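You operate a simulated robot arm through the tools that you are given. There is no shell and no other tool.

The job below is to be done with a simulated robot arm. You get a single attempt, and the scene is never put back.

JOB
Seat the green-band beaker in the feed stand and fill the cell in well B to the mark.
Fine: lower the stand's grey head, set the cell dial, push the blue paddle; other beakers, the other cell and both units' other controls stay as they are.

It is judged by the outcome, as a careful person would: the job done as asked, and still so three seconds after it is handed in. It fails if anything else is knocked over, pushed out of place, dropped, spilled or broken.

ROBOT AND FRAMES
A 7-joint arm with a three-finger gripper, fixed in place. Base frame: the origin is on the floor under the middle of its stand, x ahead of it, y to its left, z up. Lengths are in m, angles in degrees, forces in N, time in s.
With the tool pointing down near the work surface it reaches from about 0.1 to 0.88 m from the base axis. Its first joint turns from -166.0 to 166.0 degrees. Payload 2.94 kg.
The tool frame sits at the grasp point between the pads (the TCP): z along the fingers, y along the line on which they close. The tips reach 0.03 m beyond it. The gripper opens to 0.132 m; its body begins 0.107 m behind the TCP.
Orientation is told as [roll, pitch, yaw] about the base's x, y, z axes, in that order, counted from this pose: with the fingers straight down and closing along the base's y, the tool's x points along the base's -x, its y along +y and its z along -z.

CONTROLS
- The arm moves only by the tool move_arm. Its argument "motion" is a list of rows, each a list of 3 entries, a list of its own where there are three numbers: the opening, from 0 (shut) to 1 (fully open), then the shift along the tool's x, y, z in cm, then the turn, a rotation vector about the tool's x, y, z in degrees. In form: [[grip, [tx, ty, tz], [rx, ry, rz]], ...]. A call has 1 to 20 rows; each row shifts and turns the commanded pose from where the row before left it, along the tool's axes as they then stand. A row lasts 0.2 s, in which the tool goes at most 0.05 m and 8.6 degrees; a call with a longer step from one row to the next is refused whole, and so is a gripper value outside its range. Where a pose cannot be reached the arm comes as near as it can. A force on the tool above 40 N (or 10 N above the force at the start of the call, whichever is more), or a blocked arm, ends the call early, and 0.2 s more pass. Each finger travels about 0.0374 m/s and halts on what it meets, pressing with about 42 N; the grip force reading is that of the motor and also rises with nothing between the fingers. The clock runs only during rows and for 0.2 s after the last one: add rows that do not move to give the fingers time. It gives the time, the measured TCP pose, the force on the tool (base axes), the opening and the grip force at its end, in the units of the frame above (readings bear some noise), with the torque about the TCP (base axes, N m) and any sound that the robot's microphone picked up.
- Cameras (640 x 400 px; columns grow to the right, rows downward): "scene" is fixed at [0.4015, 0.6526, 1.7015]; the picture's right is [-0.92, -0.40, 0.00], its down [-0.24, 0.55, -0.80] and it looks along [0.32, -0.73, -0.60] (base axes); focal length 318 px, centre (320, 200). "wrist" rides on the gripper at [0.072, 0.003, -0.144] in the tool frame; the picture's right is [-0.04, 1.00, 0.00], its down [-0.88, -0.04, -0.48] and it looks along [-0.48, -0.02, 0.88] (tool axes); focal length 256 px, centre (320, 200). There is no depth. A picture from a camera that has moved, and an enlarged one, comes with that camera's place and axes in the base frame and with its lens.
- camera(camera): a new picture of that camera. The clock stands still meanwhile.
- slide_trunk(by): moves the trunk up (or, below 0, down) by that many m; the arm rides with it, the base frame stays. It gives what a move gives, with no picture.
- inspect(camera, box): a new picture of the part [left, top, right, bottom] of that camera's present view, enlarged. The clock stands still meanwhile.
- job_done(): hands the job in; it is judged then, once.

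Nothing tells you positions but the pictures and the camera data. Unless the task says otherwise, let go and move clear before handing in.

The tools are called after "Call:" as name(argument=value, ...) on one line, values as JSON. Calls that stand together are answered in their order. move_arm: Moves the arm, as the interface text tells. Its arguments: {"type":"object","properties":{"motion":{"type":"array","items":{"type":"array"}}},"required":["motion"]} The other tools are called the same way: slide_trunk (by) moves the trunk up or down; camera (camera) takes a picture; inspect (camera, box) takes an enlarged picture of a part of a camera's view; job_done () hands the job in.

At the start:

```text
clock: 0.0
tool_pos: [0.4355, -0.394, 1.3764]
orientation: [0.0, -0.1, 0.0]
ft_force: [-0.4, 0.1, 0.5]
moment: [-0.02, -0.03, -0.01]
width: 0.132
grasp_force: 0.1
trunk travel left (down, up): [-0.4, 0.14]
```

scene: 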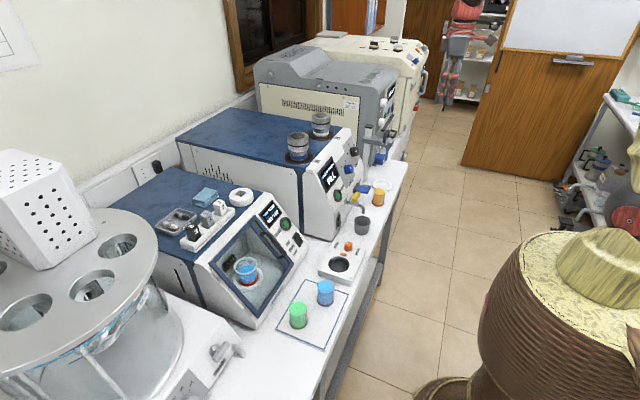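
wrist: 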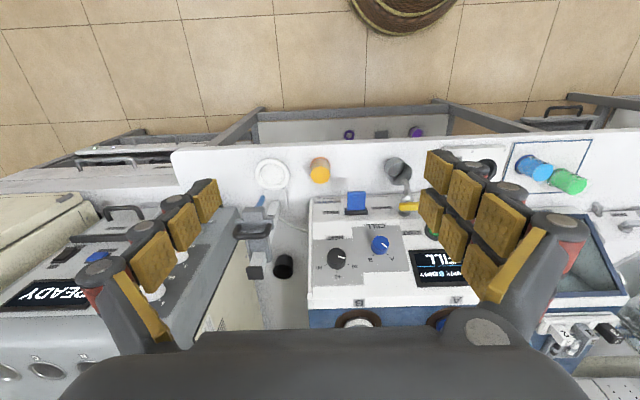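

I see a bench with several units; a mat with a green and a blue beaker, and a stand with knobs and wells further off. I'll first look closer before moving anything.

Call:
inspect(camera="scene", box=[260, 100, 420, 200])

Call:
inspect(camera="scene", box=[260, 180, 420, 280])

Call:
inspect(camera="scene", box=[200, 240, 360, 340])

Call:
inspect(camera="wrist", box=[220, 140, 480, 340])

Call:
inspect(camera="wrist", box=[440, 120, 640, 320])

```text
4.00 times, centred on (340, 150) of scene
camera zoom: at [0.4015, 0.6526, 1.7015], right [-0.92, -0.4, 0.0], down [-0.24, 0.55, -0.8], along [0.32, -0.73, -0.6], focal length 1274 px, centre (240, 400)
```

zoom: 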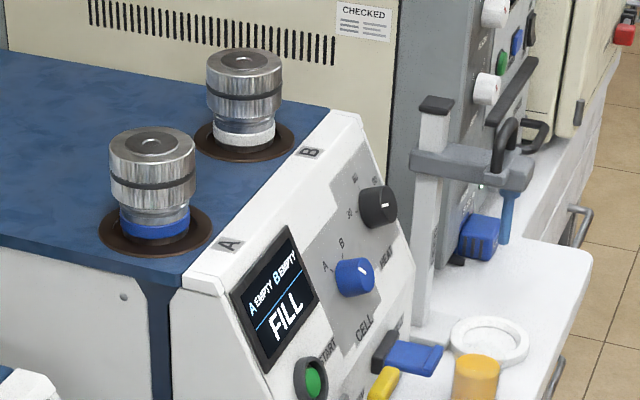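

```text
4.00 times, centred on (340, 230) of scene
camera zoom: at [0.4015, 0.6526, 1.7015], right [-0.92, -0.4, 0.0], down [-0.24, 0.55, -0.8], along [0.32, -0.73, -0.6], focal length 1274 px, centre (240, 80)
```

zoom: 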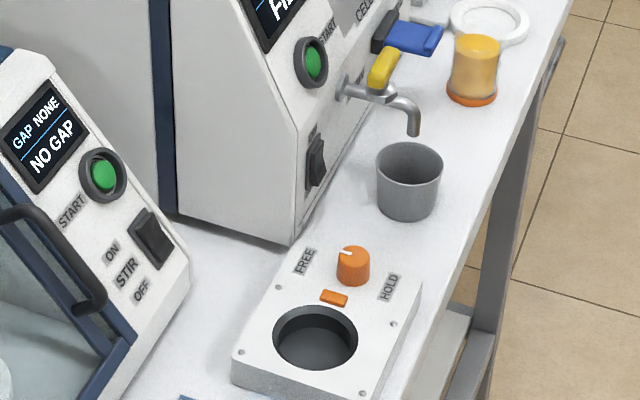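

```text
4.00 times, centred on (280, 290) of scene
camera zoom: at [0.4015, 0.6526, 1.7015], right [-0.92, -0.4, 0.0], down [-0.24, 0.55, -0.8], along [0.32, -0.73, -0.6], focal length 1274 px, centre (480, -160)
```

zoom: 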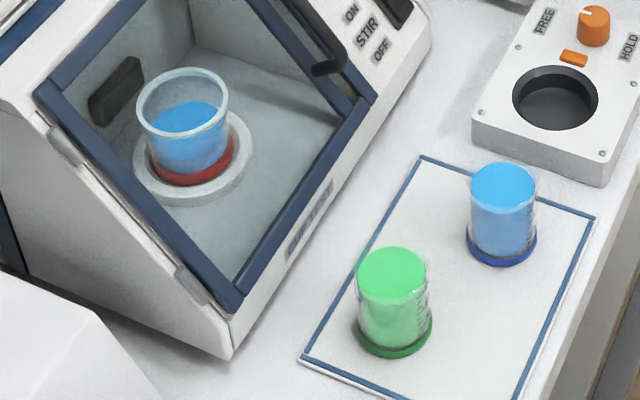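

```text
2.00 times, centred on (350, 240) of wrist
camera zoom: at [0.3627, -0.3909, 1.5191], right [0.04, 1.0, 0.0], down [0.88, -0.04, 0.48], along [0.48, -0.02, -0.88], focal length 512 px, centre (260, 120)
```

zoom: 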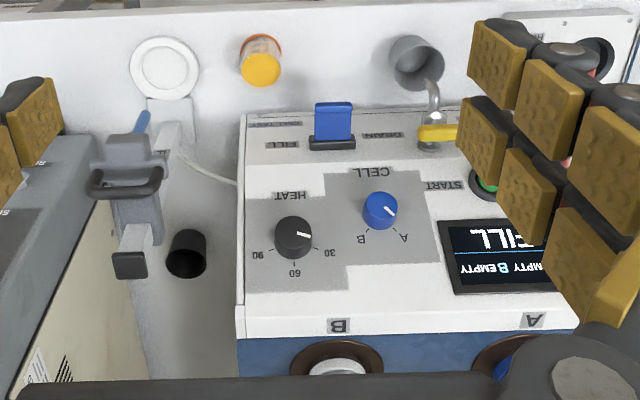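

```text
2.00 times, centred on (540, 220) of wrist
camera zoom: at [0.3627, -0.3909, 1.5191], right [0.04, 1.0, 0.0], down [0.88, -0.04, 0.48], along [0.48, -0.02, -0.88], focal length 512 px, centre (-120, 160)
```

zoom: 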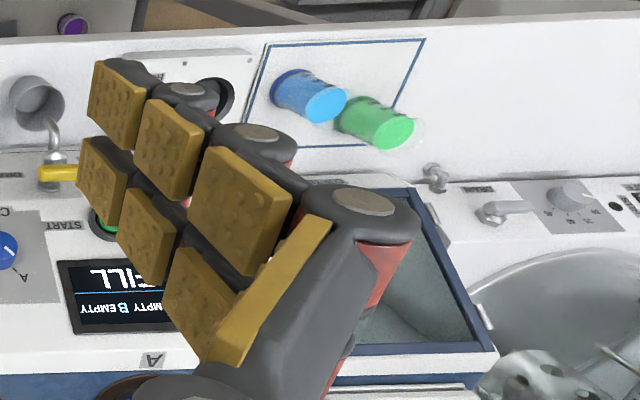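

The scene has the mat with green- and blue-band beakers around (0.65, 0.22), the filling unit near y=-0.35, and the feed stand with its ring near (0.61, -0.52). I'll zoom further on the stand, panel and paddle before moving.

Call:
inspect(camera="scene", box=[340, 115, 404, 155])

Call:
inspect(camera="scene", box=[340, 155, 404, 195])

Call:
inspect(camera="wrist", box=[225, 150, 321, 210])

Call:
inspect(camera="wrist", box=[305, 185, 417, 255])

Call:
inspect(camera="wrist", box=[225, 210, 321, 270])

Call:
inspect(camera="scene", box=[420, 0, 516, 60])

```text
10.00 times, centred on (372, 135) of scene
camera zoom: at [0.4015, 0.6526, 1.7015], right [-0.92, -0.4, 0.0], down [-0.24, 0.55, -0.8], along [0.32, -0.73, -0.6], focal length 3185 px, centre (-200, 850)
```

zoom: 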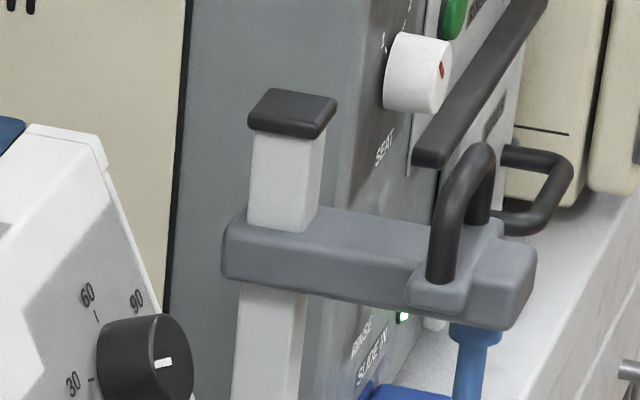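

```text
10.00 times, centred on (372, 175) of scene
camera zoom: at [0.4015, 0.6526, 1.7015], right [-0.92, -0.4, 0.0], down [-0.24, 0.55, -0.8], along [0.32, -0.73, -0.6], focal length 3185 px, centre (-200, 450)
```

zoom: 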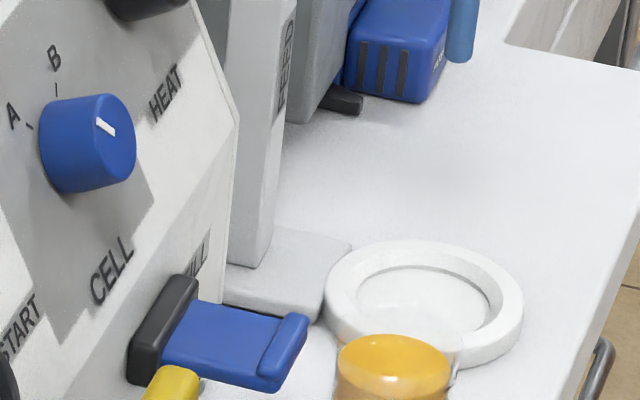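

```text
6.67 times, centred on (273, 180) of wrist
camera zoom: at [0.3627, -0.3909, 1.5191], right [0.04, 1.0, 0.0], down [0.88, -0.04, 0.48], along [0.48, -0.02, -0.88], focal length 1707 px, centre (633, 333)
```

zoom: 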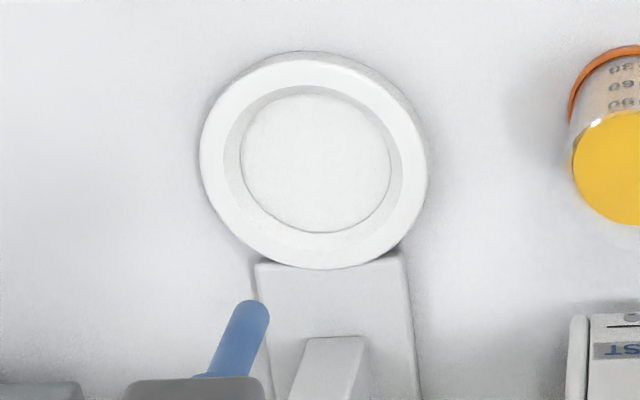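

```text
5.71 times, centred on (361, 220) of wrist
camera zoom: at [0.3627, -0.3909, 1.5191], right [0.04, 1.0, 0.0], down [0.88, -0.04, 0.48], along [0.48, -0.02, -0.88], focal length 1463 px, centre (86, 86)
```

zoom: 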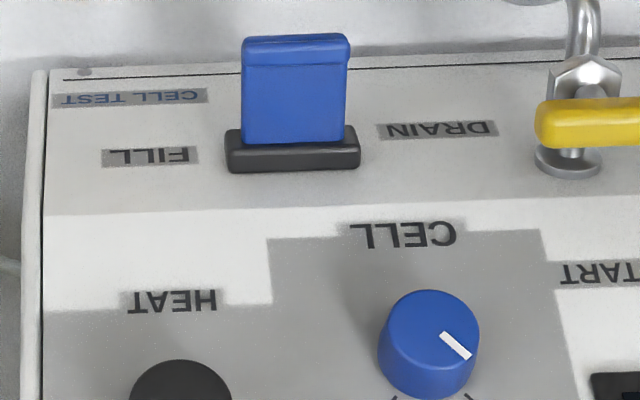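

```text
6.67 times, centred on (273, 240) of wrist
camera zoom: at [0.3627, -0.3909, 1.5191], right [0.04, 1.0, 0.0], down [0.88, -0.04, 0.48], along [0.48, -0.02, -0.88], focal length 1707 px, centre (633, -67)
```

zoom: 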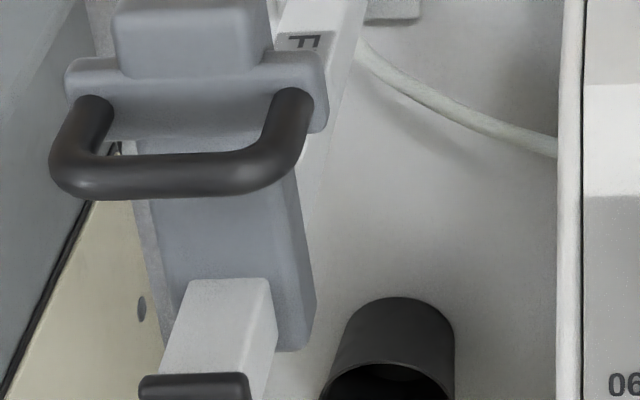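

```text
6.67 times, centred on (468, 30) of scene
camera zoom: at [0.4015, 0.6526, 1.7015], right [-0.92, -0.4, 0.0], down [-0.24, 0.55, -0.8], along [0.32, -0.73, -0.6], focal length 2123 px, centre (-667, 1333)
```

zoom: 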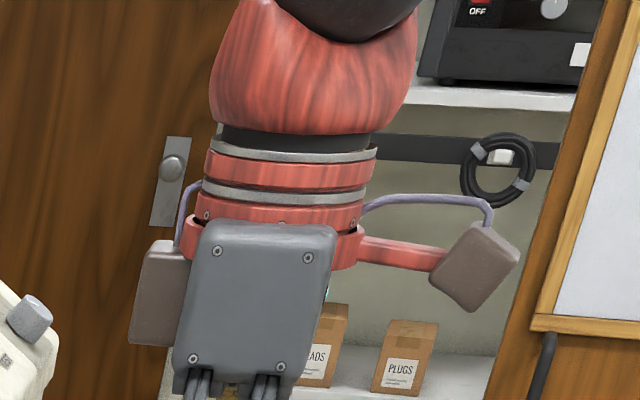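

The gripper is clear in front of the bench. I'll lower it in free space in front of the bench and tilt it to look at the panel face-on.

Call:
move_arm(motion=[[1, [1, 0, 4], [0, 0, 0]], [1, [1, 0, 4], [0, 0, 0]], [1, [0, 0, 4], [0, 0, 0]], [1, [0, 0, 4], [0, 0, 0]], [1, [0, 0, 4], [0, 0, 0]], [1, [0, 0, 0], [0, -8, 0]], [1, [0, 0, 0], [0, -8, 0]], [1, [0, 0, 0], [0, -8, 0]], [1, [0, 0, 0], [0, -8, 0]], [1, [0, 0, 0], [0, 0, 0]]])

Call:
camera(camera="wrist")

Call:
camera(camera="scene")

```text
clock: 2.2
tool_pos: [0.4151, -0.3931, 1.1755]
orientation: [0.0, -32.0, 0.0]
ft_force: [-0.5, 0.0, -0.6]
moment: [-0.01, -0.01, -0.01]
width: 0.132
grasp_force: 0.1
trunk travel left (down, up): [-0.4, 0.14]
```

```text
taken
camera wrist: at [0.2775, -0.3907, 1.2588], right [0.04, 1.0, 0.02], down [0.49, -0.04, 0.87], along [0.87, -0.02, -0.49], focal length 256 px, centre (320, 200)
```

wrist: 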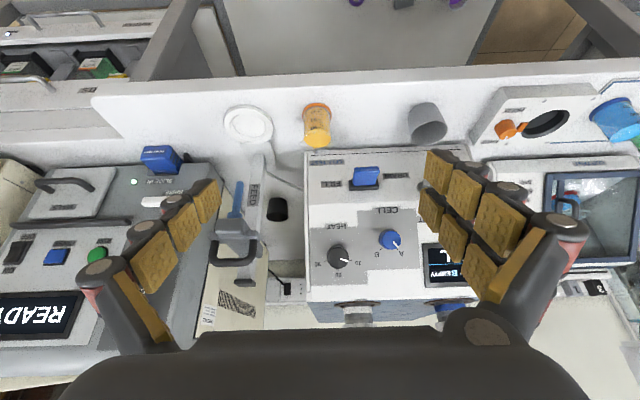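

```text
taken
```

scene: 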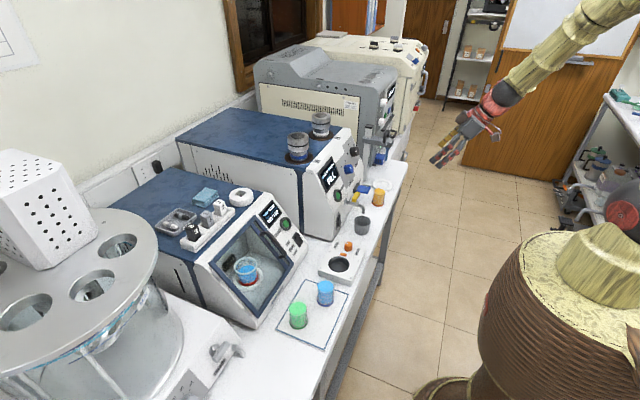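

The wrist view is upside down (picture down = world up) but clear. I'll zoom in on the paddle, dial, stand and head from here.

Call:
inspect(camera="wrist", box=[305, 145, 433, 225])

Call:
inspect(camera="wrist", box=[305, 210, 433, 290])

Call:
inspect(camera="wrist", box=[205, 145, 333, 225])

Call:
inspect(camera="wrist", box=[205, 90, 333, 170])

Call:
inspect(camera="wrist", box=[195, 200, 323, 280])

Call:
inspect(camera="wrist", box=[400, 220, 528, 300])

```text
5.00 times, centred on (369, 185) of wrist
camera zoom: at [0.2775, -0.3907, 1.2588], right [0.04, 1.0, 0.02], down [0.49, -0.04, 0.87], along [0.87, -0.02, -0.49], focal length 1280 px, centre (75, 275)
```

zoom: 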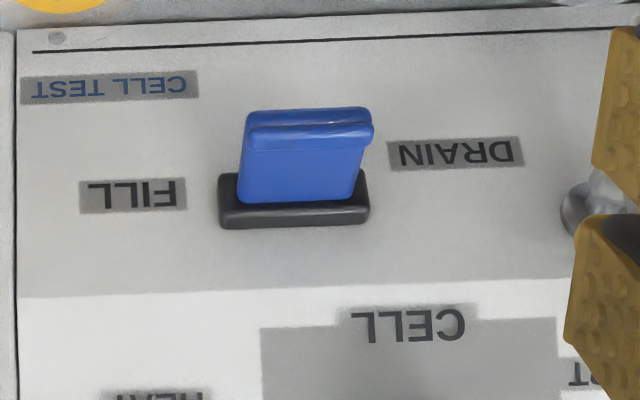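

```text
5.00 times, centred on (369, 250) of wrist
camera zoom: at [0.2775, -0.3907, 1.2588], right [0.04, 1.0, 0.02], down [0.49, -0.04, 0.87], along [0.87, -0.02, -0.49], focal length 1280 px, centre (75, -50)
```

zoom: 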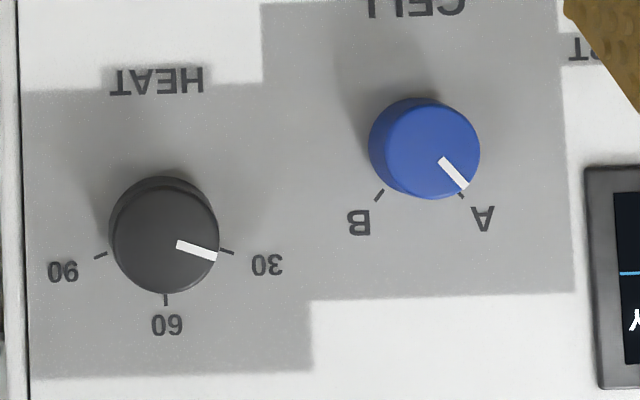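

```text
5.00 times, centred on (269, 185) of wrist
camera zoom: at [0.2775, -0.3907, 1.2588], right [0.04, 1.0, 0.02], down [0.49, -0.04, 0.87], along [0.87, -0.02, -0.49], focal length 1280 px, centre (575, 275)
```

zoom: 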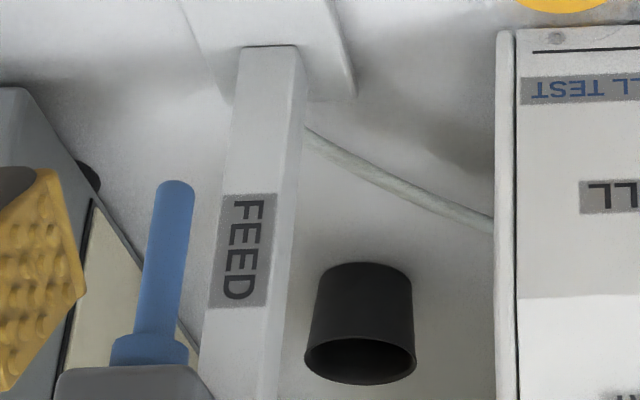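

```text
5.00 times, centred on (269, 130) of wrist
camera zoom: at [0.2775, -0.3907, 1.2588], right [0.04, 1.0, 0.02], down [0.49, -0.04, 0.87], along [0.87, -0.02, -0.49], focal length 1280 px, centre (575, 550)
```

zoom: 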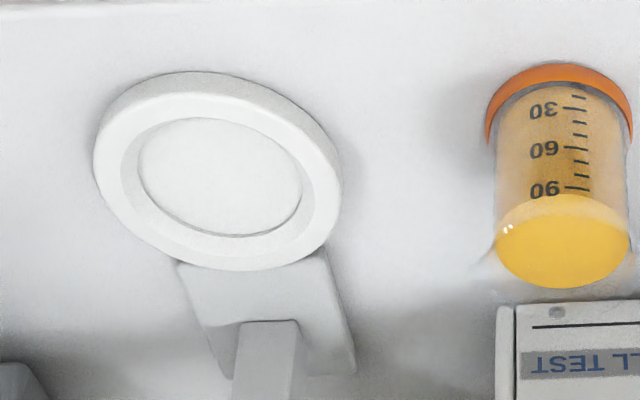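

```text
5.00 times, centred on (259, 240) of wrist
camera zoom: at [0.2775, -0.3907, 1.2588], right [0.04, 1.0, 0.02], down [0.49, -0.04, 0.87], along [0.87, -0.02, -0.49], focal length 1280 px, centre (625, 0)
```

zoom: 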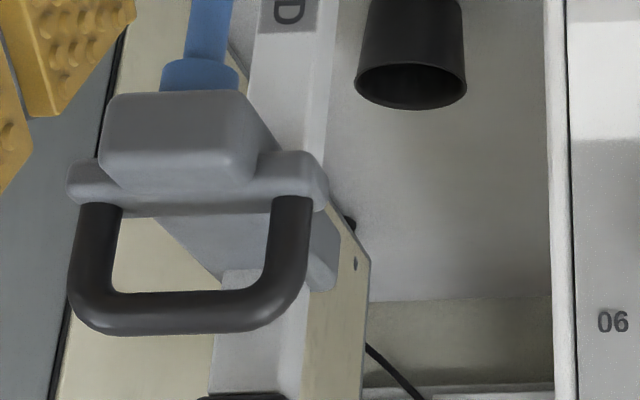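

```text
5.00 times, centred on (464, 260) of wrist
camera zoom: at [0.2775, -0.3907, 1.2588], right [0.04, 1.0, 0.02], down [0.49, -0.04, 0.87], along [0.87, -0.02, -0.49], focal length 1280 px, centre (-400, -100)
```

zoom: 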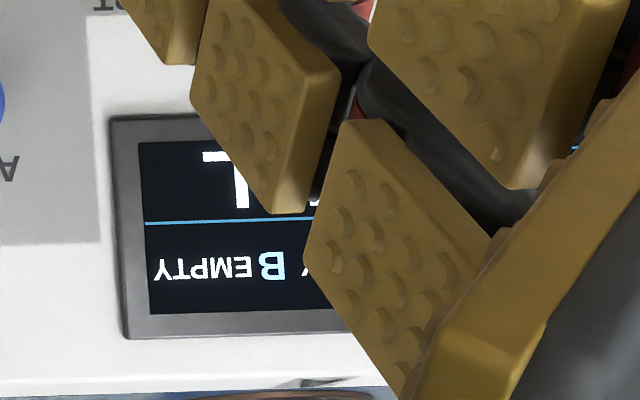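

Tube tip looks to be at about (0.62, -0.526, 1.025), directly above the ring centre, so the beaker must go in from the side. I'll move over in front of the mat to look at the green beaker.

Call:
move_arm(motion=[[1, [0, 4.7, 0], [0, 0, 0]], [1, [0, 4.7, 0], [0, 0, 0]], [1, [0, 4.7, 0], [0, 0, 0]], [1, [0, 4.7, 0], [0, 0, 0]], [1, [0, 4.7, 0], [0, 0, 0]], [1, [0, 4.7, 0], [0, 0, 0]], [1, [0, 4.7, 0], [0, 0, 0]], [1, [0, 4.7, 0], [0, 0, 0]], [1, [0, 4.7, 0], [0, 0, 0]], [1, [0, 4.7, 0], [0, 0, 0]], [1, [0, 4.7, 0], [0, 0, 0]], [1, [0, 4.7, 0], [0, 0, 0]], [1, [0, 4.7, 0], [0, 0, 0]], [1, [0, 0, 0], [0, 0, 0]]])

Call:
camera(camera="wrist")

Call:
camera(camera="scene")

```text
clock: 5.2
tool_pos: [0.4163, 0.2167, 1.1745]
orientation: [0.0, -32.0, -0.2]
ft_force: [0.0, 0.0, -1.3]
moment: [-0.02, 0.01, 0.0]
width: 0.1323
grasp_force: 0.1
trunk travel left (down, up): [-0.4, 0.14]
```

```text
taken
camera wrist: at [0.2774, 0.2201, 1.2584], right [0.04, 1.0, 0.02], down [0.49, -0.04, 0.87], along [0.87, -0.02, -0.49], focal length 256 px, centre (320, 200)
```

wrist: 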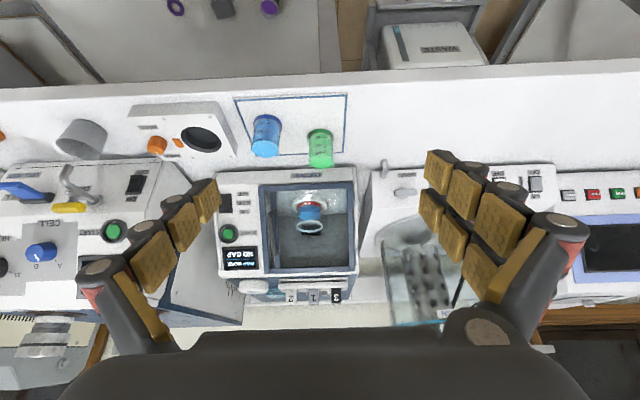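

```text
taken
```

scene: 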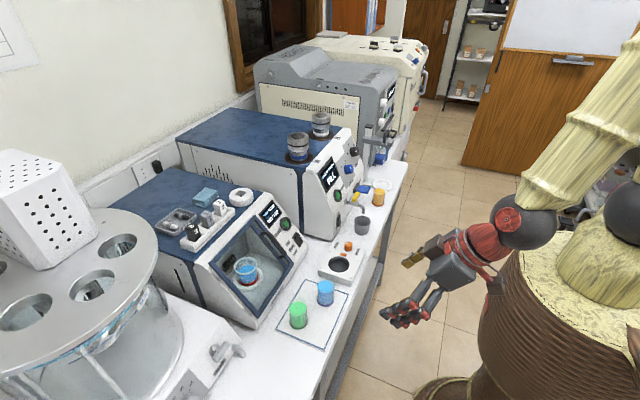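

The green beaker is straight ahead of the hand. I'll zoom in to measure it.

Call:
inspect(camera="wrist", box=[225, 85, 385, 185])

Call:
inspect(camera="scene", box=[264, 270, 360, 330])

Call:
inspect(camera="scene", box=[370, 220, 530, 320])

```text
4.00 times, centred on (305, 135) of wrist
camera zoom: at [0.2774, 0.2201, 1.2584], right [0.04, 1.0, 0.02], down [0.49, -0.04, 0.87], along [0.87, -0.02, -0.49], focal length 1024 px, centre (380, 460)
```

zoom: 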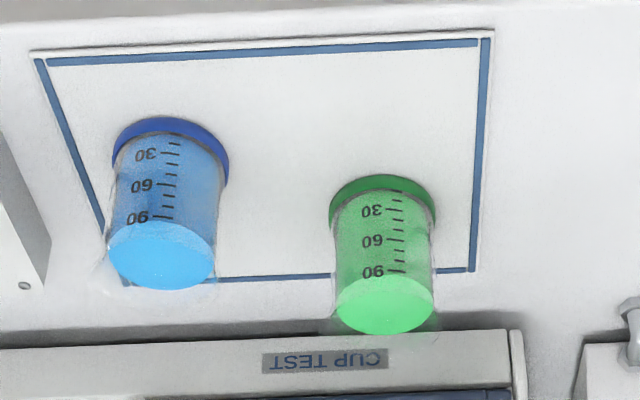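

```text
6.67 times, centred on (312, 300) of scene
camera zoom: at [0.4015, 0.6526, 1.7015], right [-0.92, -0.4, 0.0], down [-0.24, 0.55, -0.8], along [0.32, -0.73, -0.6], focal length 2123 px, centre (373, -467)
```

zoom: 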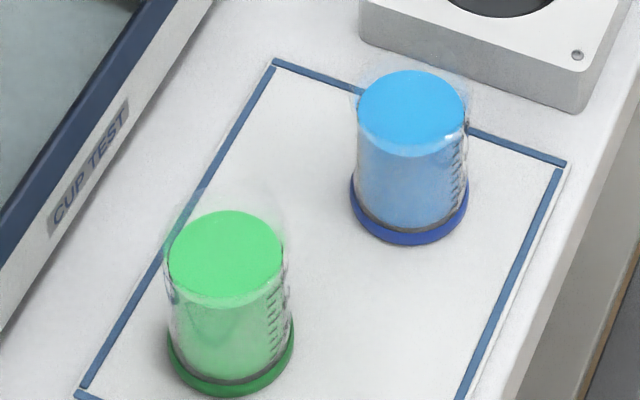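

```text
4.00 times, centred on (450, 270) of scene
camera zoom: at [0.4015, 0.6526, 1.7015], right [-0.92, -0.4, 0.0], down [-0.24, 0.55, -0.8], along [0.32, -0.73, -0.6], focal length 1274 px, centre (-200, -80)
```

zoom: 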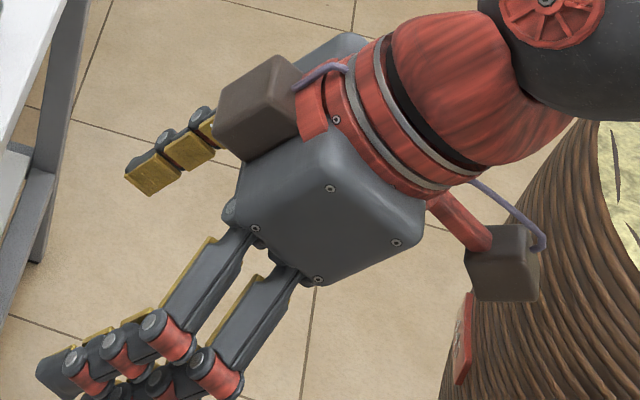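

I estimate the green beaker base at about (0.66, 0.215) on a bench at z≈0.90. I'll lower the hand, level it to a near-horizontal approach, partly close the fingers, and look again from the side.

Call:
move_arm(motion=[[0.7, [0.45, 0, 3.73], [0, 0, 0]], [0.7, [0.45, 0, 3.73], [0, 0, 0]], [0.7, [0.45, 0, 3.73], [0, 0, 0]], [0.7, [0.45, 0, 3.73], [0, 0, 0]], [0.7, [0.45, 0, 3.73], [0, 0, 0]], [0.7, [0, 0, 0], [0, -7.6, 0]], [0.7, [0, 0, 0], [0, -7.6, 0]], [0.7, [0, 0, 0], [0, -7.6, 0]], [0.7, [0, 0, 0], [0, -7.6, 0]], [0.7, [0, 0, 0], [0, -7.6, 0]], [0.7, [0, 0, 0], [0, 0, 0]]])

Call:
camera(camera="wrist")

Call:
camera(camera="scene")

```text
clock: 7.6
tool_pos: [0.4946, 0.2175, 1.0049]
orientation: [0.0, -70.2, 0.0]
ft_force: [-0.2, -0.3, 0.9]
moment: [-0.02, -0.04, 0.0]
width: 0.0925
grasp_force: 0.1
trunk travel left (down, up): [-0.4, 0.14]
```

```text
taken
camera wrist: at [0.3353, 0.2206, 0.9862], right [0.02, 1.0, 0.04], down [-0.15, -0.04, 0.99], along [0.99, -0.02, 0.15], focal length 256 px, centre (320, 200)
```

wrist: 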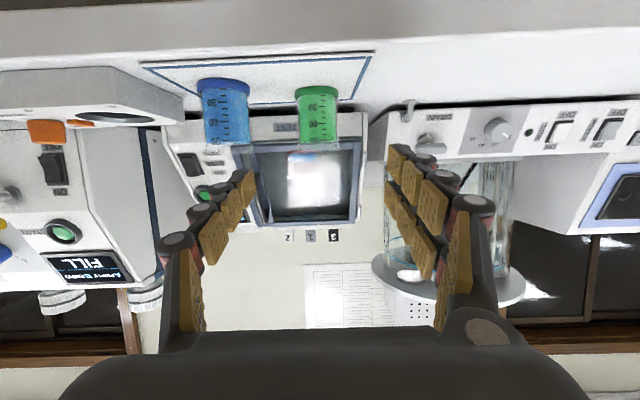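

```text
taken
```

scene: 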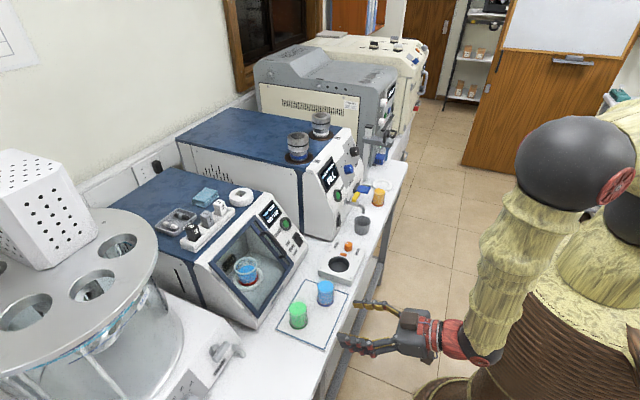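

Call:
inspect(camera="wrist", box=[180, 60, 360, 173])

Call:
inspect(camera="scene", box=[330, 280, 474, 370])

```text
3.54 times, centred on (270, 116) of wrist
camera zoom: at [0.3353, 0.2206, 0.9862], right [0.02, 1.0, 0.04], down [-0.15, -0.04, 0.99], along [0.99, -0.02, 0.15], focal length 906 px, centre (497, 496)
```

zoom: 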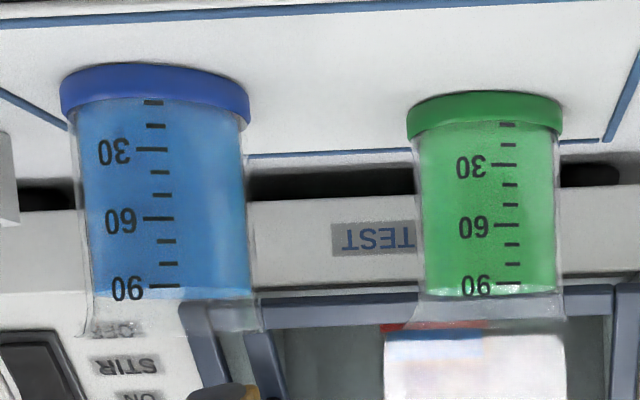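

```text
4.44 times, centred on (402, 325) of scene
camera zoom: at [0.4015, 0.6526, 1.7015], right [-0.92, -0.4, 0.0], down [-0.24, 0.55, -0.8], along [0.32, -0.73, -0.6], focal length 1416 px, centre (-44, -356)
```

zoom: 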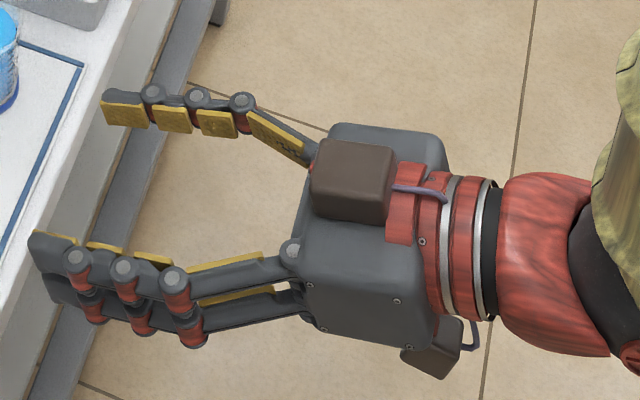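

Triangulating three views: green beaker centre ≈ (0.657, 0.2165), bench ≈ 0.905, rim ≈ 0.974, nearly full. The blue beaker is at ≈ (0.6175, 0.12), so I'll keep the fingers at ~0.078 m opening, level to -75° and drop to grasp height while still in front.

Call:
move_arm(motion=[[0.6, [0, 0, 0], [0, -4.8, 0]], [0.6, [1.55, 0, 0.41], [0, 0, 0]], [0.6, [1.55, 0, 0.41], [0, 0, 0]], [0.6, [1.54, 0, 0.42], [0, 0, 0]], [0.6, [0, 0, 0], [0, 0, 0]], [0.6, [0, 0, 0], [0, 0, 0]]])

Call:
camera(camera="wrist")

Call:
inspect(camera="scene", box=[270, 270, 430, 370])

```text
clock: 9.0
tool_pos: [0.4953, 0.2165, 0.9576]
orientation: [-0.1, -74.8, 0.0]
ft_force: [-0.4, 1.4, 0.5]
moment: [-0.03, -0.02, -0.05]
width: 0.0791
grasp_force: 0.0
trunk travel left (down, up): [-0.4, 0.14]
```

```text
taken
camera wrist: at [0.3371, 0.2209, 0.9248], right [0.01, 1.0, 0.04], down [-0.23, -0.04, 0.97], along [0.97, -0.02, 0.23], focal length 256 px, centre (320, 200)
```

wrist: 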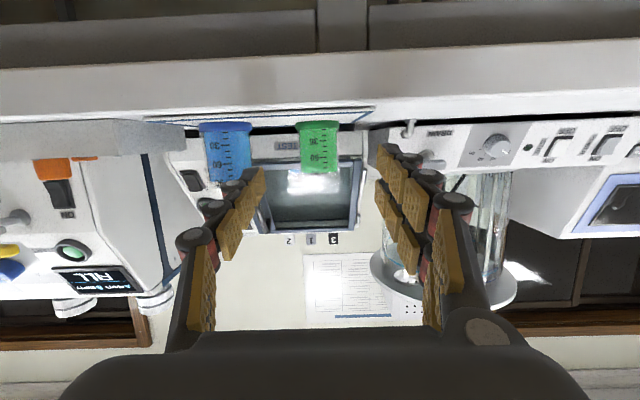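

```text
4.00 times, centred on (350, 320) of scene
camera zoom: at [0.4015, 0.6526, 1.7015], right [-0.92, -0.4, 0.0], down [-0.24, 0.55, -0.8], along [0.32, -0.73, -0.6], focal length 1274 px, centre (200, -280)
```

zoom: 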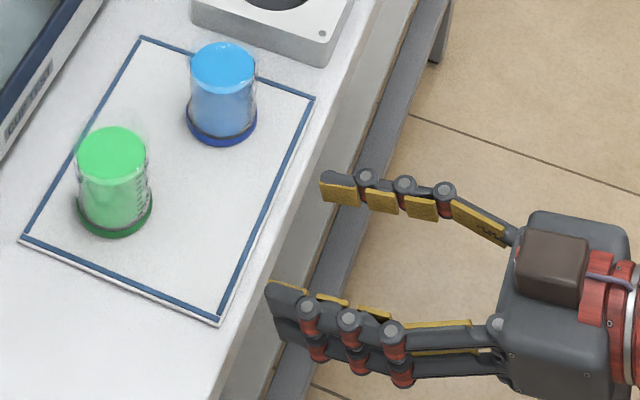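

Aligned with the green beaker; moving straight in along +x, pausing to check before the fingers pass around it.

Call:
move_arm(motion=[[0.6, [-0.524, 0, 1.93], [0, 0, 0]], [0.6, [-0.524, 0, 1.93], [0, 0, 0]], [0.6, [-0.524, 0, 1.93], [0, 0, 0]], [0.6, [-0.524, 0, 1.93], [0, 0, 0]], [0.6, [-0.524, 0, 1.93], [0, 0, 0]], [0.6, [0, 0, 0], [0, 0, 0]]])

Call:
camera(camera="wrist")

Call:
inspect(camera="scene", box=[270, 270, 398, 350])

```text
clock: 10.4
tool_pos: [0.5954, 0.2161, 0.9578]
orientation: [-0.1, -74.9, 0.1]
ft_force: [1.4, 0.1, 0.0]
moment: [-0.01, 0.02, -0.05]
width: 0.0793
grasp_force: 0.0
trunk travel left (down, up): [-0.4, 0.14]
```

```text
taken
camera wrist: at [0.4377, 0.2201, 0.9254], right [0.01, 1.0, 0.04], down [-0.23, -0.04, 0.97], along [0.97, -0.02, 0.23], focal length 256 px, centre (320, 200)
```

wrist: 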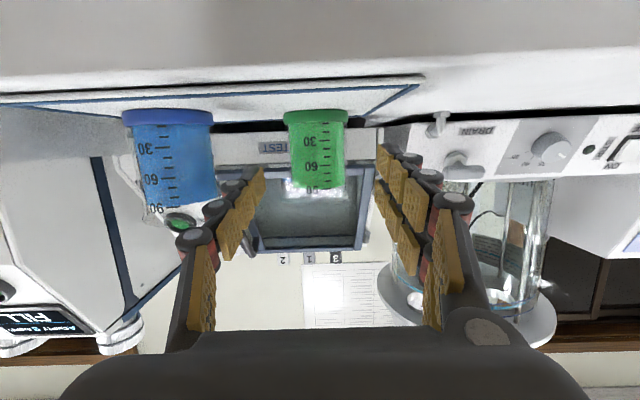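

```text
5.00 times, centred on (334, 310) of scene
camera zoom: at [0.4015, 0.6526, 1.7015], right [-0.92, -0.4, 0.0], down [-0.24, 0.55, -0.8], along [0.32, -0.73, -0.6], focal length 1592 px, centre (250, -350)
```

zoom: 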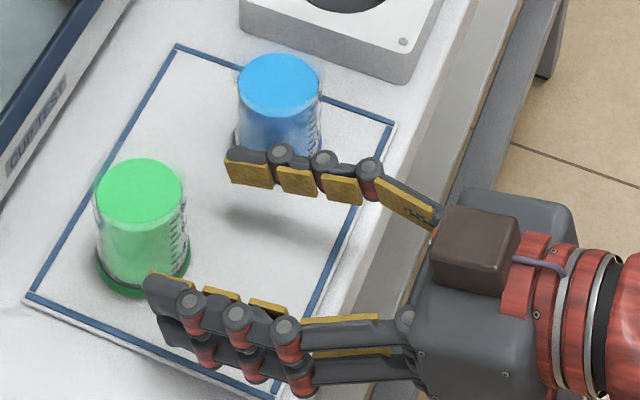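

The outer finger is about 6 mm from the blue beaker, so I'll narrow the opening slightly before continuing the last 6 cm.

Call:
move_arm(motion=[[0.55, [0, 0, 0], [0, 0, 0]], [0.55, [0, 0.1, 0], [0, 0, 0]], [0.55, [-0.26, 0, 0.975], [0, 0, 0]], [0.55, [-0.26, 0, 0.975], [0, 0, 0]], [0.55, [-0.26, 0, 0.975], [0, 0, 0]], [0.55, [0, 0, 0], [0, 0, 0]]])

Call:
camera(camera="wrist")

Call:
inspect(camera="scene", box=[270, 270, 398, 350])

```text
clock: 11.8
tool_pos: [0.6256, 0.2175, 0.9563]
orientation: [-0.2, -74.8, 0.1]
ft_force: [0.2, 0.0, 0.5]
moment: [0.01, 0.02, 0.0]
width: 0.0728
grasp_force: 0.1
trunk travel left (down, up): [-0.4, 0.14]
```

```text
taken
camera wrist: at [0.4675, 0.221, 0.9245], right [0.01, 1.0, 0.04], down [-0.23, -0.04, 0.97], along [0.97, -0.02, 0.23], focal length 256 px, centre (320, 200)
```

wrist: 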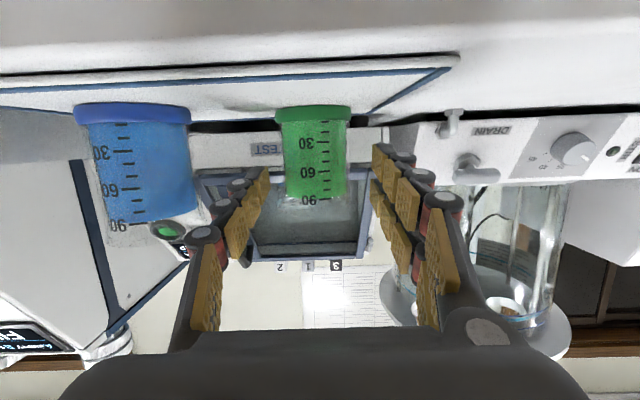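

```text
5.00 times, centred on (334, 310) of scene
camera zoom: at [0.4015, 0.6526, 1.7015], right [-0.92, -0.4, 0.0], down [-0.24, 0.55, -0.8], along [0.32, -0.73, -0.6], focal length 1592 px, centre (250, -350)
```

zoom: 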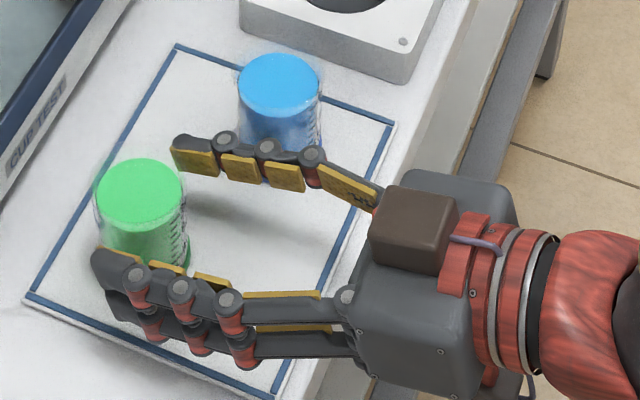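

Fingers straddle the beaker with clearance on both sides; going in the final 3 cm.

Call:
move_arm(motion=[[0.55, [-0.26, -0.05, 0.975], [0, 0, 0]], [0.55, [-0.26, 0, 0.975], [0, 0, 0]], [0.55, [-0.26, 0, 0.975], [0, 0, 0]], [0.55, [0, 0, 0], [0, 0, 0]]])

Call:
camera(camera="wrist")

Call:
inspect(camera="scene", box=[270, 270, 398, 350])

```text
clock: 12.8
tool_pos: [0.656, 0.2173, 0.9565]
orientation: [-0.1, -74.8, 0.1]
ft_force: [0.0, 0.3, 0.8]
moment: [0.01, 0.02, 0.03]
width: 0.0726
grasp_force: 0.1
trunk travel left (down, up): [-0.4, 0.14]
```

```text
taken
camera wrist: at [0.498, 0.2199, 0.9241], right [0.01, 1.0, 0.04], down [-0.23, -0.04, 0.97], along [0.97, -0.02, 0.23], focal length 256 px, centre (320, 200)
```

wrist: 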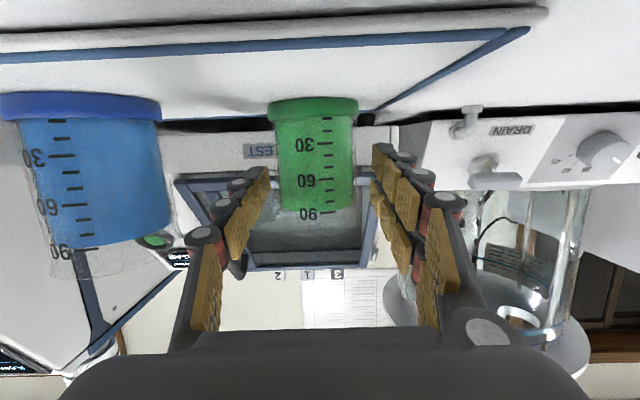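

```text
5.00 times, centred on (334, 310) of scene
camera zoom: at [0.4015, 0.6526, 1.7015], right [-0.92, -0.4, 0.0], down [-0.24, 0.55, -0.8], along [0.32, -0.73, -0.6], focal length 1592 px, centre (250, -350)
```

zoom: 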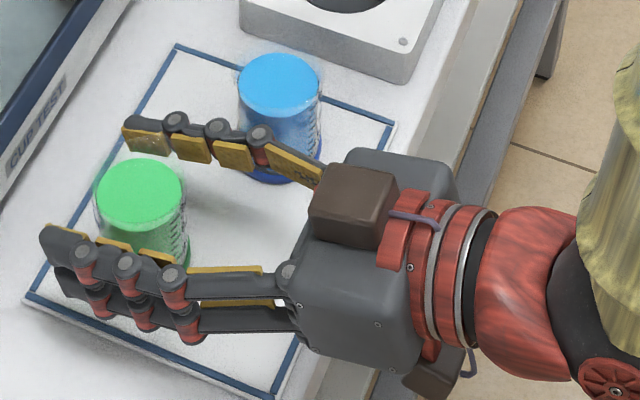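

The beaker appears about 3 mm to the -y side of the finger midline, so I'll centre on it and close.

Call:
move_arm(motion=[[0.55, [0, -0.3, 0], [0, 0, 0]], [0.5, [0, 0, 0], [0, 0, 0]], [0.4, [0, 0, 0], [0, 0, 0]], [0.3, [0, 0, 0], [0, 0, 0]], [0.25, [0, 0, 0], [0, 0, 0]], [0.25, [0, 0, 0], [0, 0, 0]], [0.25, [0, 0, 0], [0, 0, 0]]])

Call:
camera(camera="wrist")

Call:
inspect(camera="scene", box=[270, 270, 398, 350])

```text
clock: 14.4
tool_pos: [0.6569, 0.2146, 0.9574]
orientation: [0.0, -74.8, 0.1]
ft_force: [0.3, 3.0, 2.0]
moment: [0.2, -0.03, 0.02]
width: 0.0481
grasp_force: 41.5
trunk travel left (down, up): [-0.4, 0.14]
```

```text
taken
camera wrist: at [0.4979, 0.2177, 0.9244], right [0.01, 1.0, 0.04], down [-0.23, -0.04, 0.97], along [0.97, -0.02, 0.23], focal length 256 px, centre (320, 200)
```

wrist: 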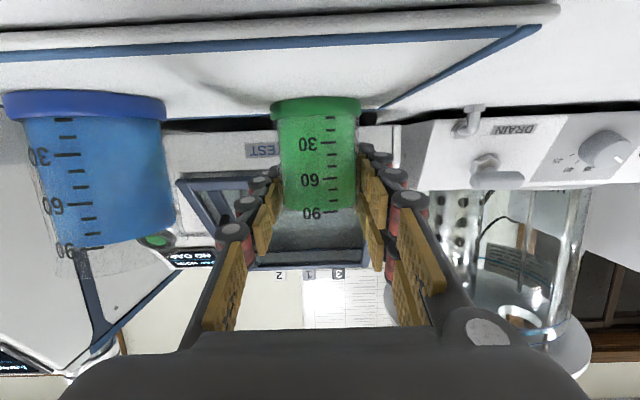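

```text
5.00 times, centred on (334, 310) of scene
camera zoom: at [0.4015, 0.6526, 1.7015], right [-0.92, -0.4, 0.0], down [-0.24, 0.55, -0.8], along [0.32, -0.73, -0.6], focal length 1592 px, centre (250, -350)
```

zoom: 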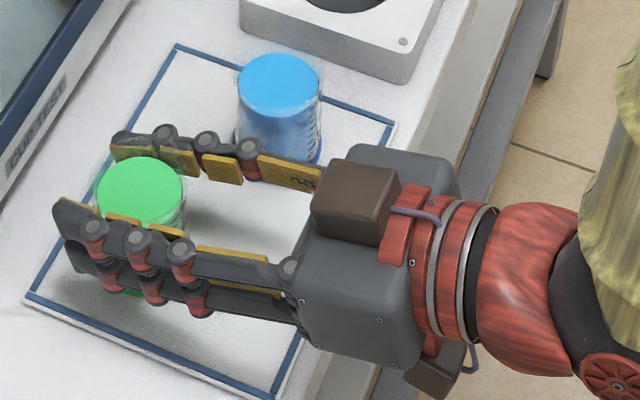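

Firm grip on the beaker (48 mm, 41.5 N). Lifting gently straight up first.

Call:
move_arm(motion=[[0.25, [-0.29, 0, -0.08], [0, 0, 0]], [0.25, [-0.48, 0, -0.13], [0, 0, 0]], [0.25, [-0.97, 0, -0.26], [0, 0, 0]], [0.25, [-0.97, 0, -0.26], [0, 0, 0]], [0.25, [-0.97, 0, -0.26], [0, 0, 0]], [0.25, [-0.48, 0, -0.13], [0, 0, 0]], [0.25, [0, 0, 0], [0, 0, 0]]])

Call:
camera(camera="wrist")

Call:
inspect(camera="scene", box=[270, 270, 398, 350])

```text
clock: 16.0
tool_pos: [0.656, 0.2157, 0.9994]
orientation: [-0.1, -74.8, 0.0]
ft_force: [-1.4, 0.9, -1.9]
moment: [0.0, 0.0, -0.01]
width: 0.0466
grasp_force: 41.9
trunk travel left (down, up): [-0.4, 0.14]
```

```text
taken
camera wrist: at [0.4979, 0.2181, 0.9673], right [0.01, 1.0, 0.04], down [-0.23, -0.04, 0.97], along [0.97, -0.02, 0.23], focal length 256 px, centre (320, 200)
```

wrist: 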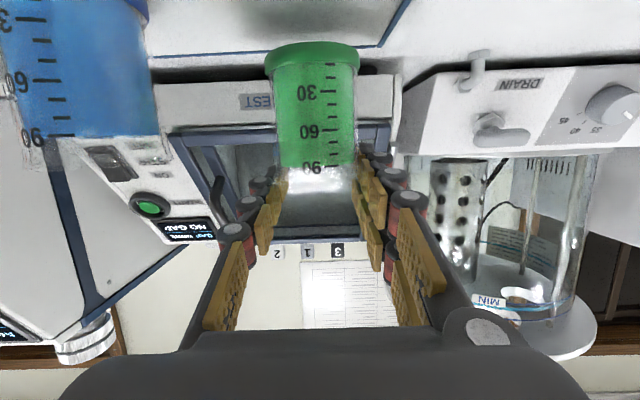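

```text
5.00 times, centred on (334, 310) of scene
camera zoom: at [0.4015, 0.6526, 1.7015], right [-0.92, -0.4, 0.0], down [-0.24, 0.55, -0.8], along [0.32, -0.73, -0.6], focal length 1592 px, centre (250, -350)
```

zoom: 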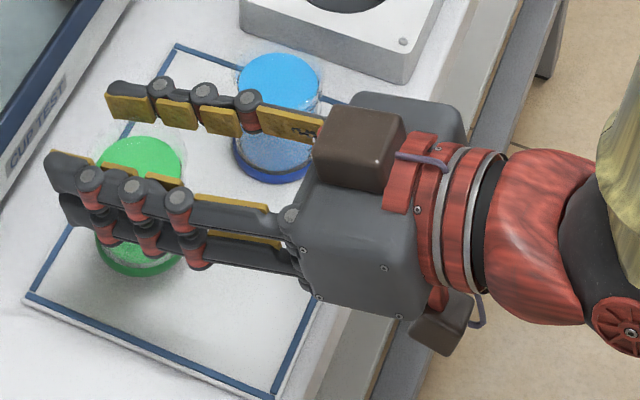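

The beaker has slipped down in the grip while lifting — it rose only ~18 mm while the hand rose 42 mm. I'll set it straight back down right away.

Call:
move_arm(motion=[[0.25, [0.97, 0, 0.26], [0, 0, 0]], [0.25, [0.78, 0, 0.21], [0, 0, 0]]])

Call:
camera(camera="wrist")

Call:
inspect(camera="scene", box=[270, 270, 398, 350])

```text
clock: 16.6
tool_pos: [0.6566, 0.2137, 0.9818]
orientation: [-0.1, -74.8, 0.1]
ft_force: [0.5, 0.8, -1.6]
moment: [0.01, -0.03, 0.0]
width: 0.0465
grasp_force: 42.5
trunk travel left (down, up): [-0.4, 0.14]
```

```text
taken
camera wrist: at [0.4985, 0.218, 0.9493], right [0.01, 1.0, 0.04], down [-0.23, -0.04, 0.97], along [0.97, -0.02, 0.23], focal length 256 px, centre (320, 200)
```

wrist: 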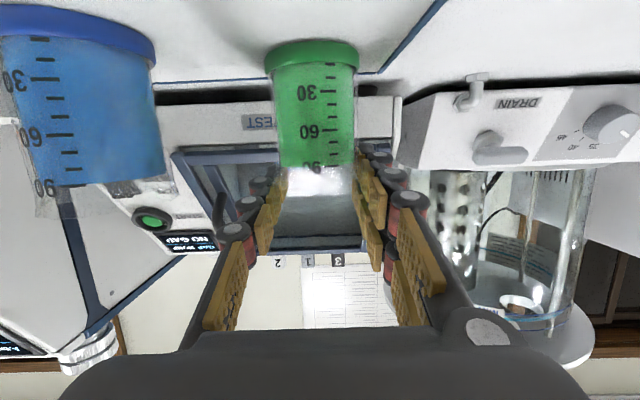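

```text
5.00 times, centred on (334, 310) of scene
camera zoom: at [0.4015, 0.6526, 1.7015], right [-0.92, -0.4, 0.0], down [-0.24, 0.55, -0.8], along [0.32, -0.73, -0.6], focal length 1592 px, centre (250, -350)
```

zoom: 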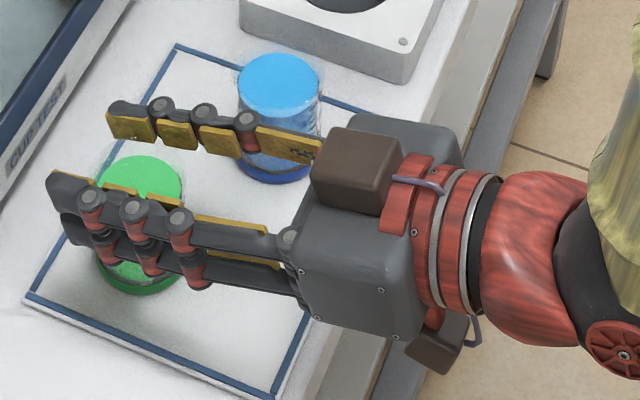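

The beaker is back at mat height and steady. I'll look closely at how the pads contact it before re-gripping.

Call:
inspect(camera="wrist", box=[220, 20, 420, 145])

Call:
inspect(camera="wrist", box=[220, 130, 420, 255])

Call:
inspect(camera="scene", box=[276, 285, 324, 330])

```text
3.20 times, centred on (320, 82) of wrist
camera zoom: at [0.4985, 0.218, 0.9493], right [0.01, 1.0, 0.04], down [-0.23, -0.04, 0.97], along [0.97, -0.02, 0.23], focal length 819 px, centre (320, 576)
```

zoom: 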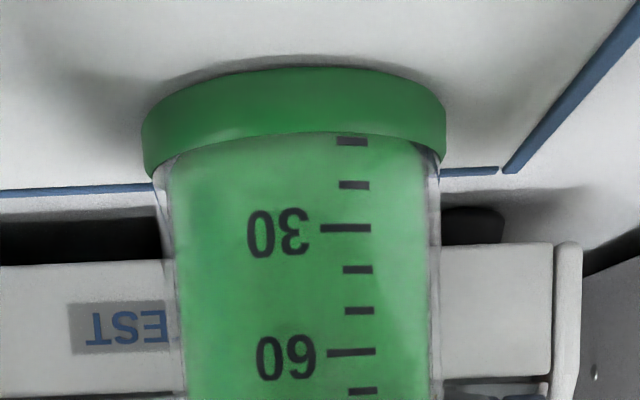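

```text
3.20 times, centred on (320, 192) of wrist
camera zoom: at [0.4985, 0.218, 0.9493], right [0.01, 1.0, 0.04], down [-0.23, -0.04, 0.97], along [0.97, -0.02, 0.23], focal length 819 px, centre (320, 224)
```

zoom: 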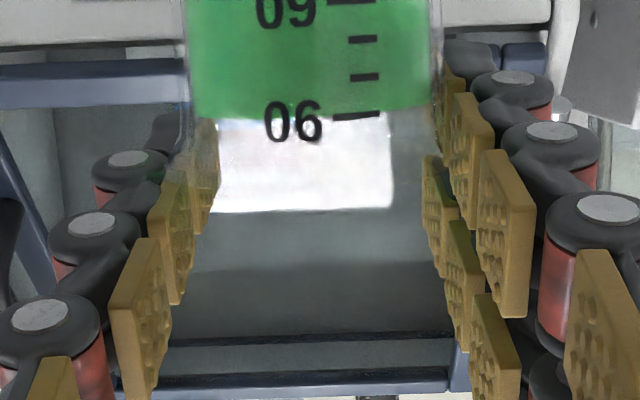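

```text
8.89 times, centred on (300, 308) of scene
camera zoom: at [0.4015, 0.6526, 1.7015], right [-0.92, -0.4, 0.0], down [-0.24, 0.55, -0.8], along [0.32, -0.73, -0.6], focal length 2831 px, centre (498, -756)
```

zoom: 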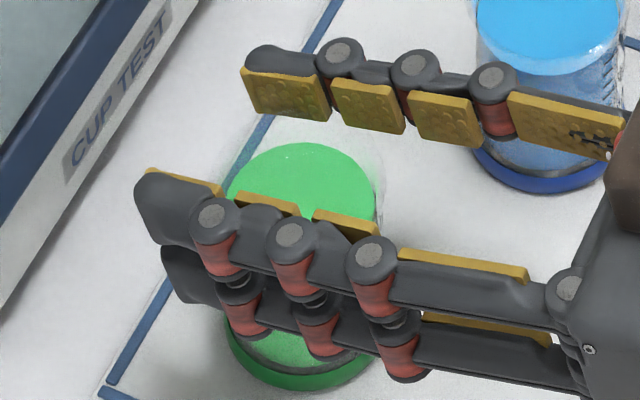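

No sign of spill; the pads now hold it only near the rim. I'll release it on the mat, lower the hand to a lower grip, and close again with full command.

Call:
move_arm(motion=[[0.35, [0.05, 0, 0.01], [0, 0, 0]], [0.45, [0, 0, 0], [0, 0, 0]], [0.55, [0, 0, 0], [0, 0, 0]], [0.55, [0, 0, 0], [0, 0, 0]]])

Call:
camera(camera="wrist")

Call:
inspect(camera="scene", box=[270, 270, 398, 350])

```text
clock: 17.6
tool_pos: [0.6564, 0.2153, 0.9806]
orientation: [0.0, -74.9, 0.0]
ft_force: [0.1, 0.0, 0.0]
moment: [-0.03, -0.02, -0.02]
width: 0.0727
grasp_force: 0.1
trunk travel left (down, up): [-0.4, 0.14]
```

```text
taken
camera wrist: at [0.4978, 0.2182, 0.949], right [0.01, 1.0, 0.04], down [-0.23, -0.04, 0.97], along [0.97, -0.02, 0.23], focal length 256 px, centre (320, 200)
```

wrist: 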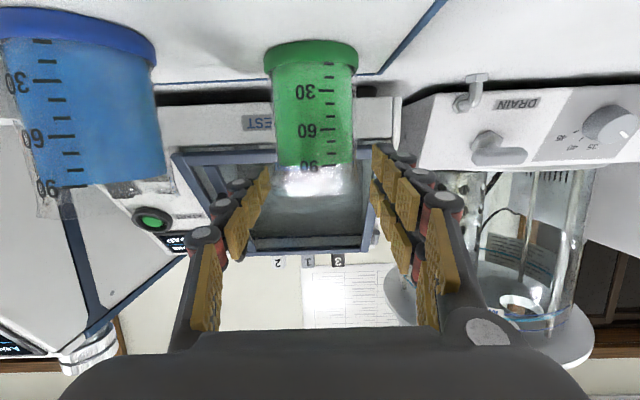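

```text
5.00 times, centred on (334, 310) of scene
camera zoom: at [0.4015, 0.6526, 1.7015], right [-0.92, -0.4, 0.0], down [-0.24, 0.55, -0.8], along [0.32, -0.73, -0.6], focal length 1592 px, centre (250, -350)
```

zoom: 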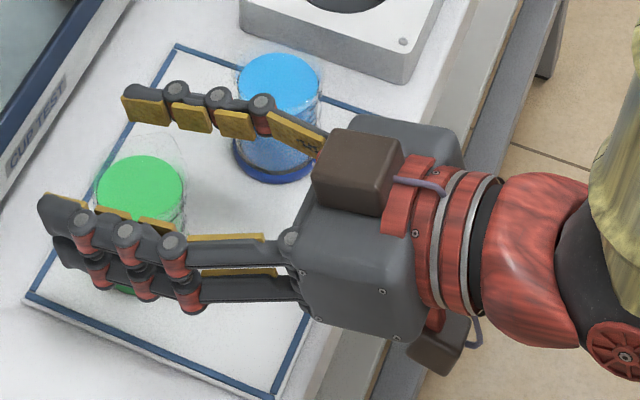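

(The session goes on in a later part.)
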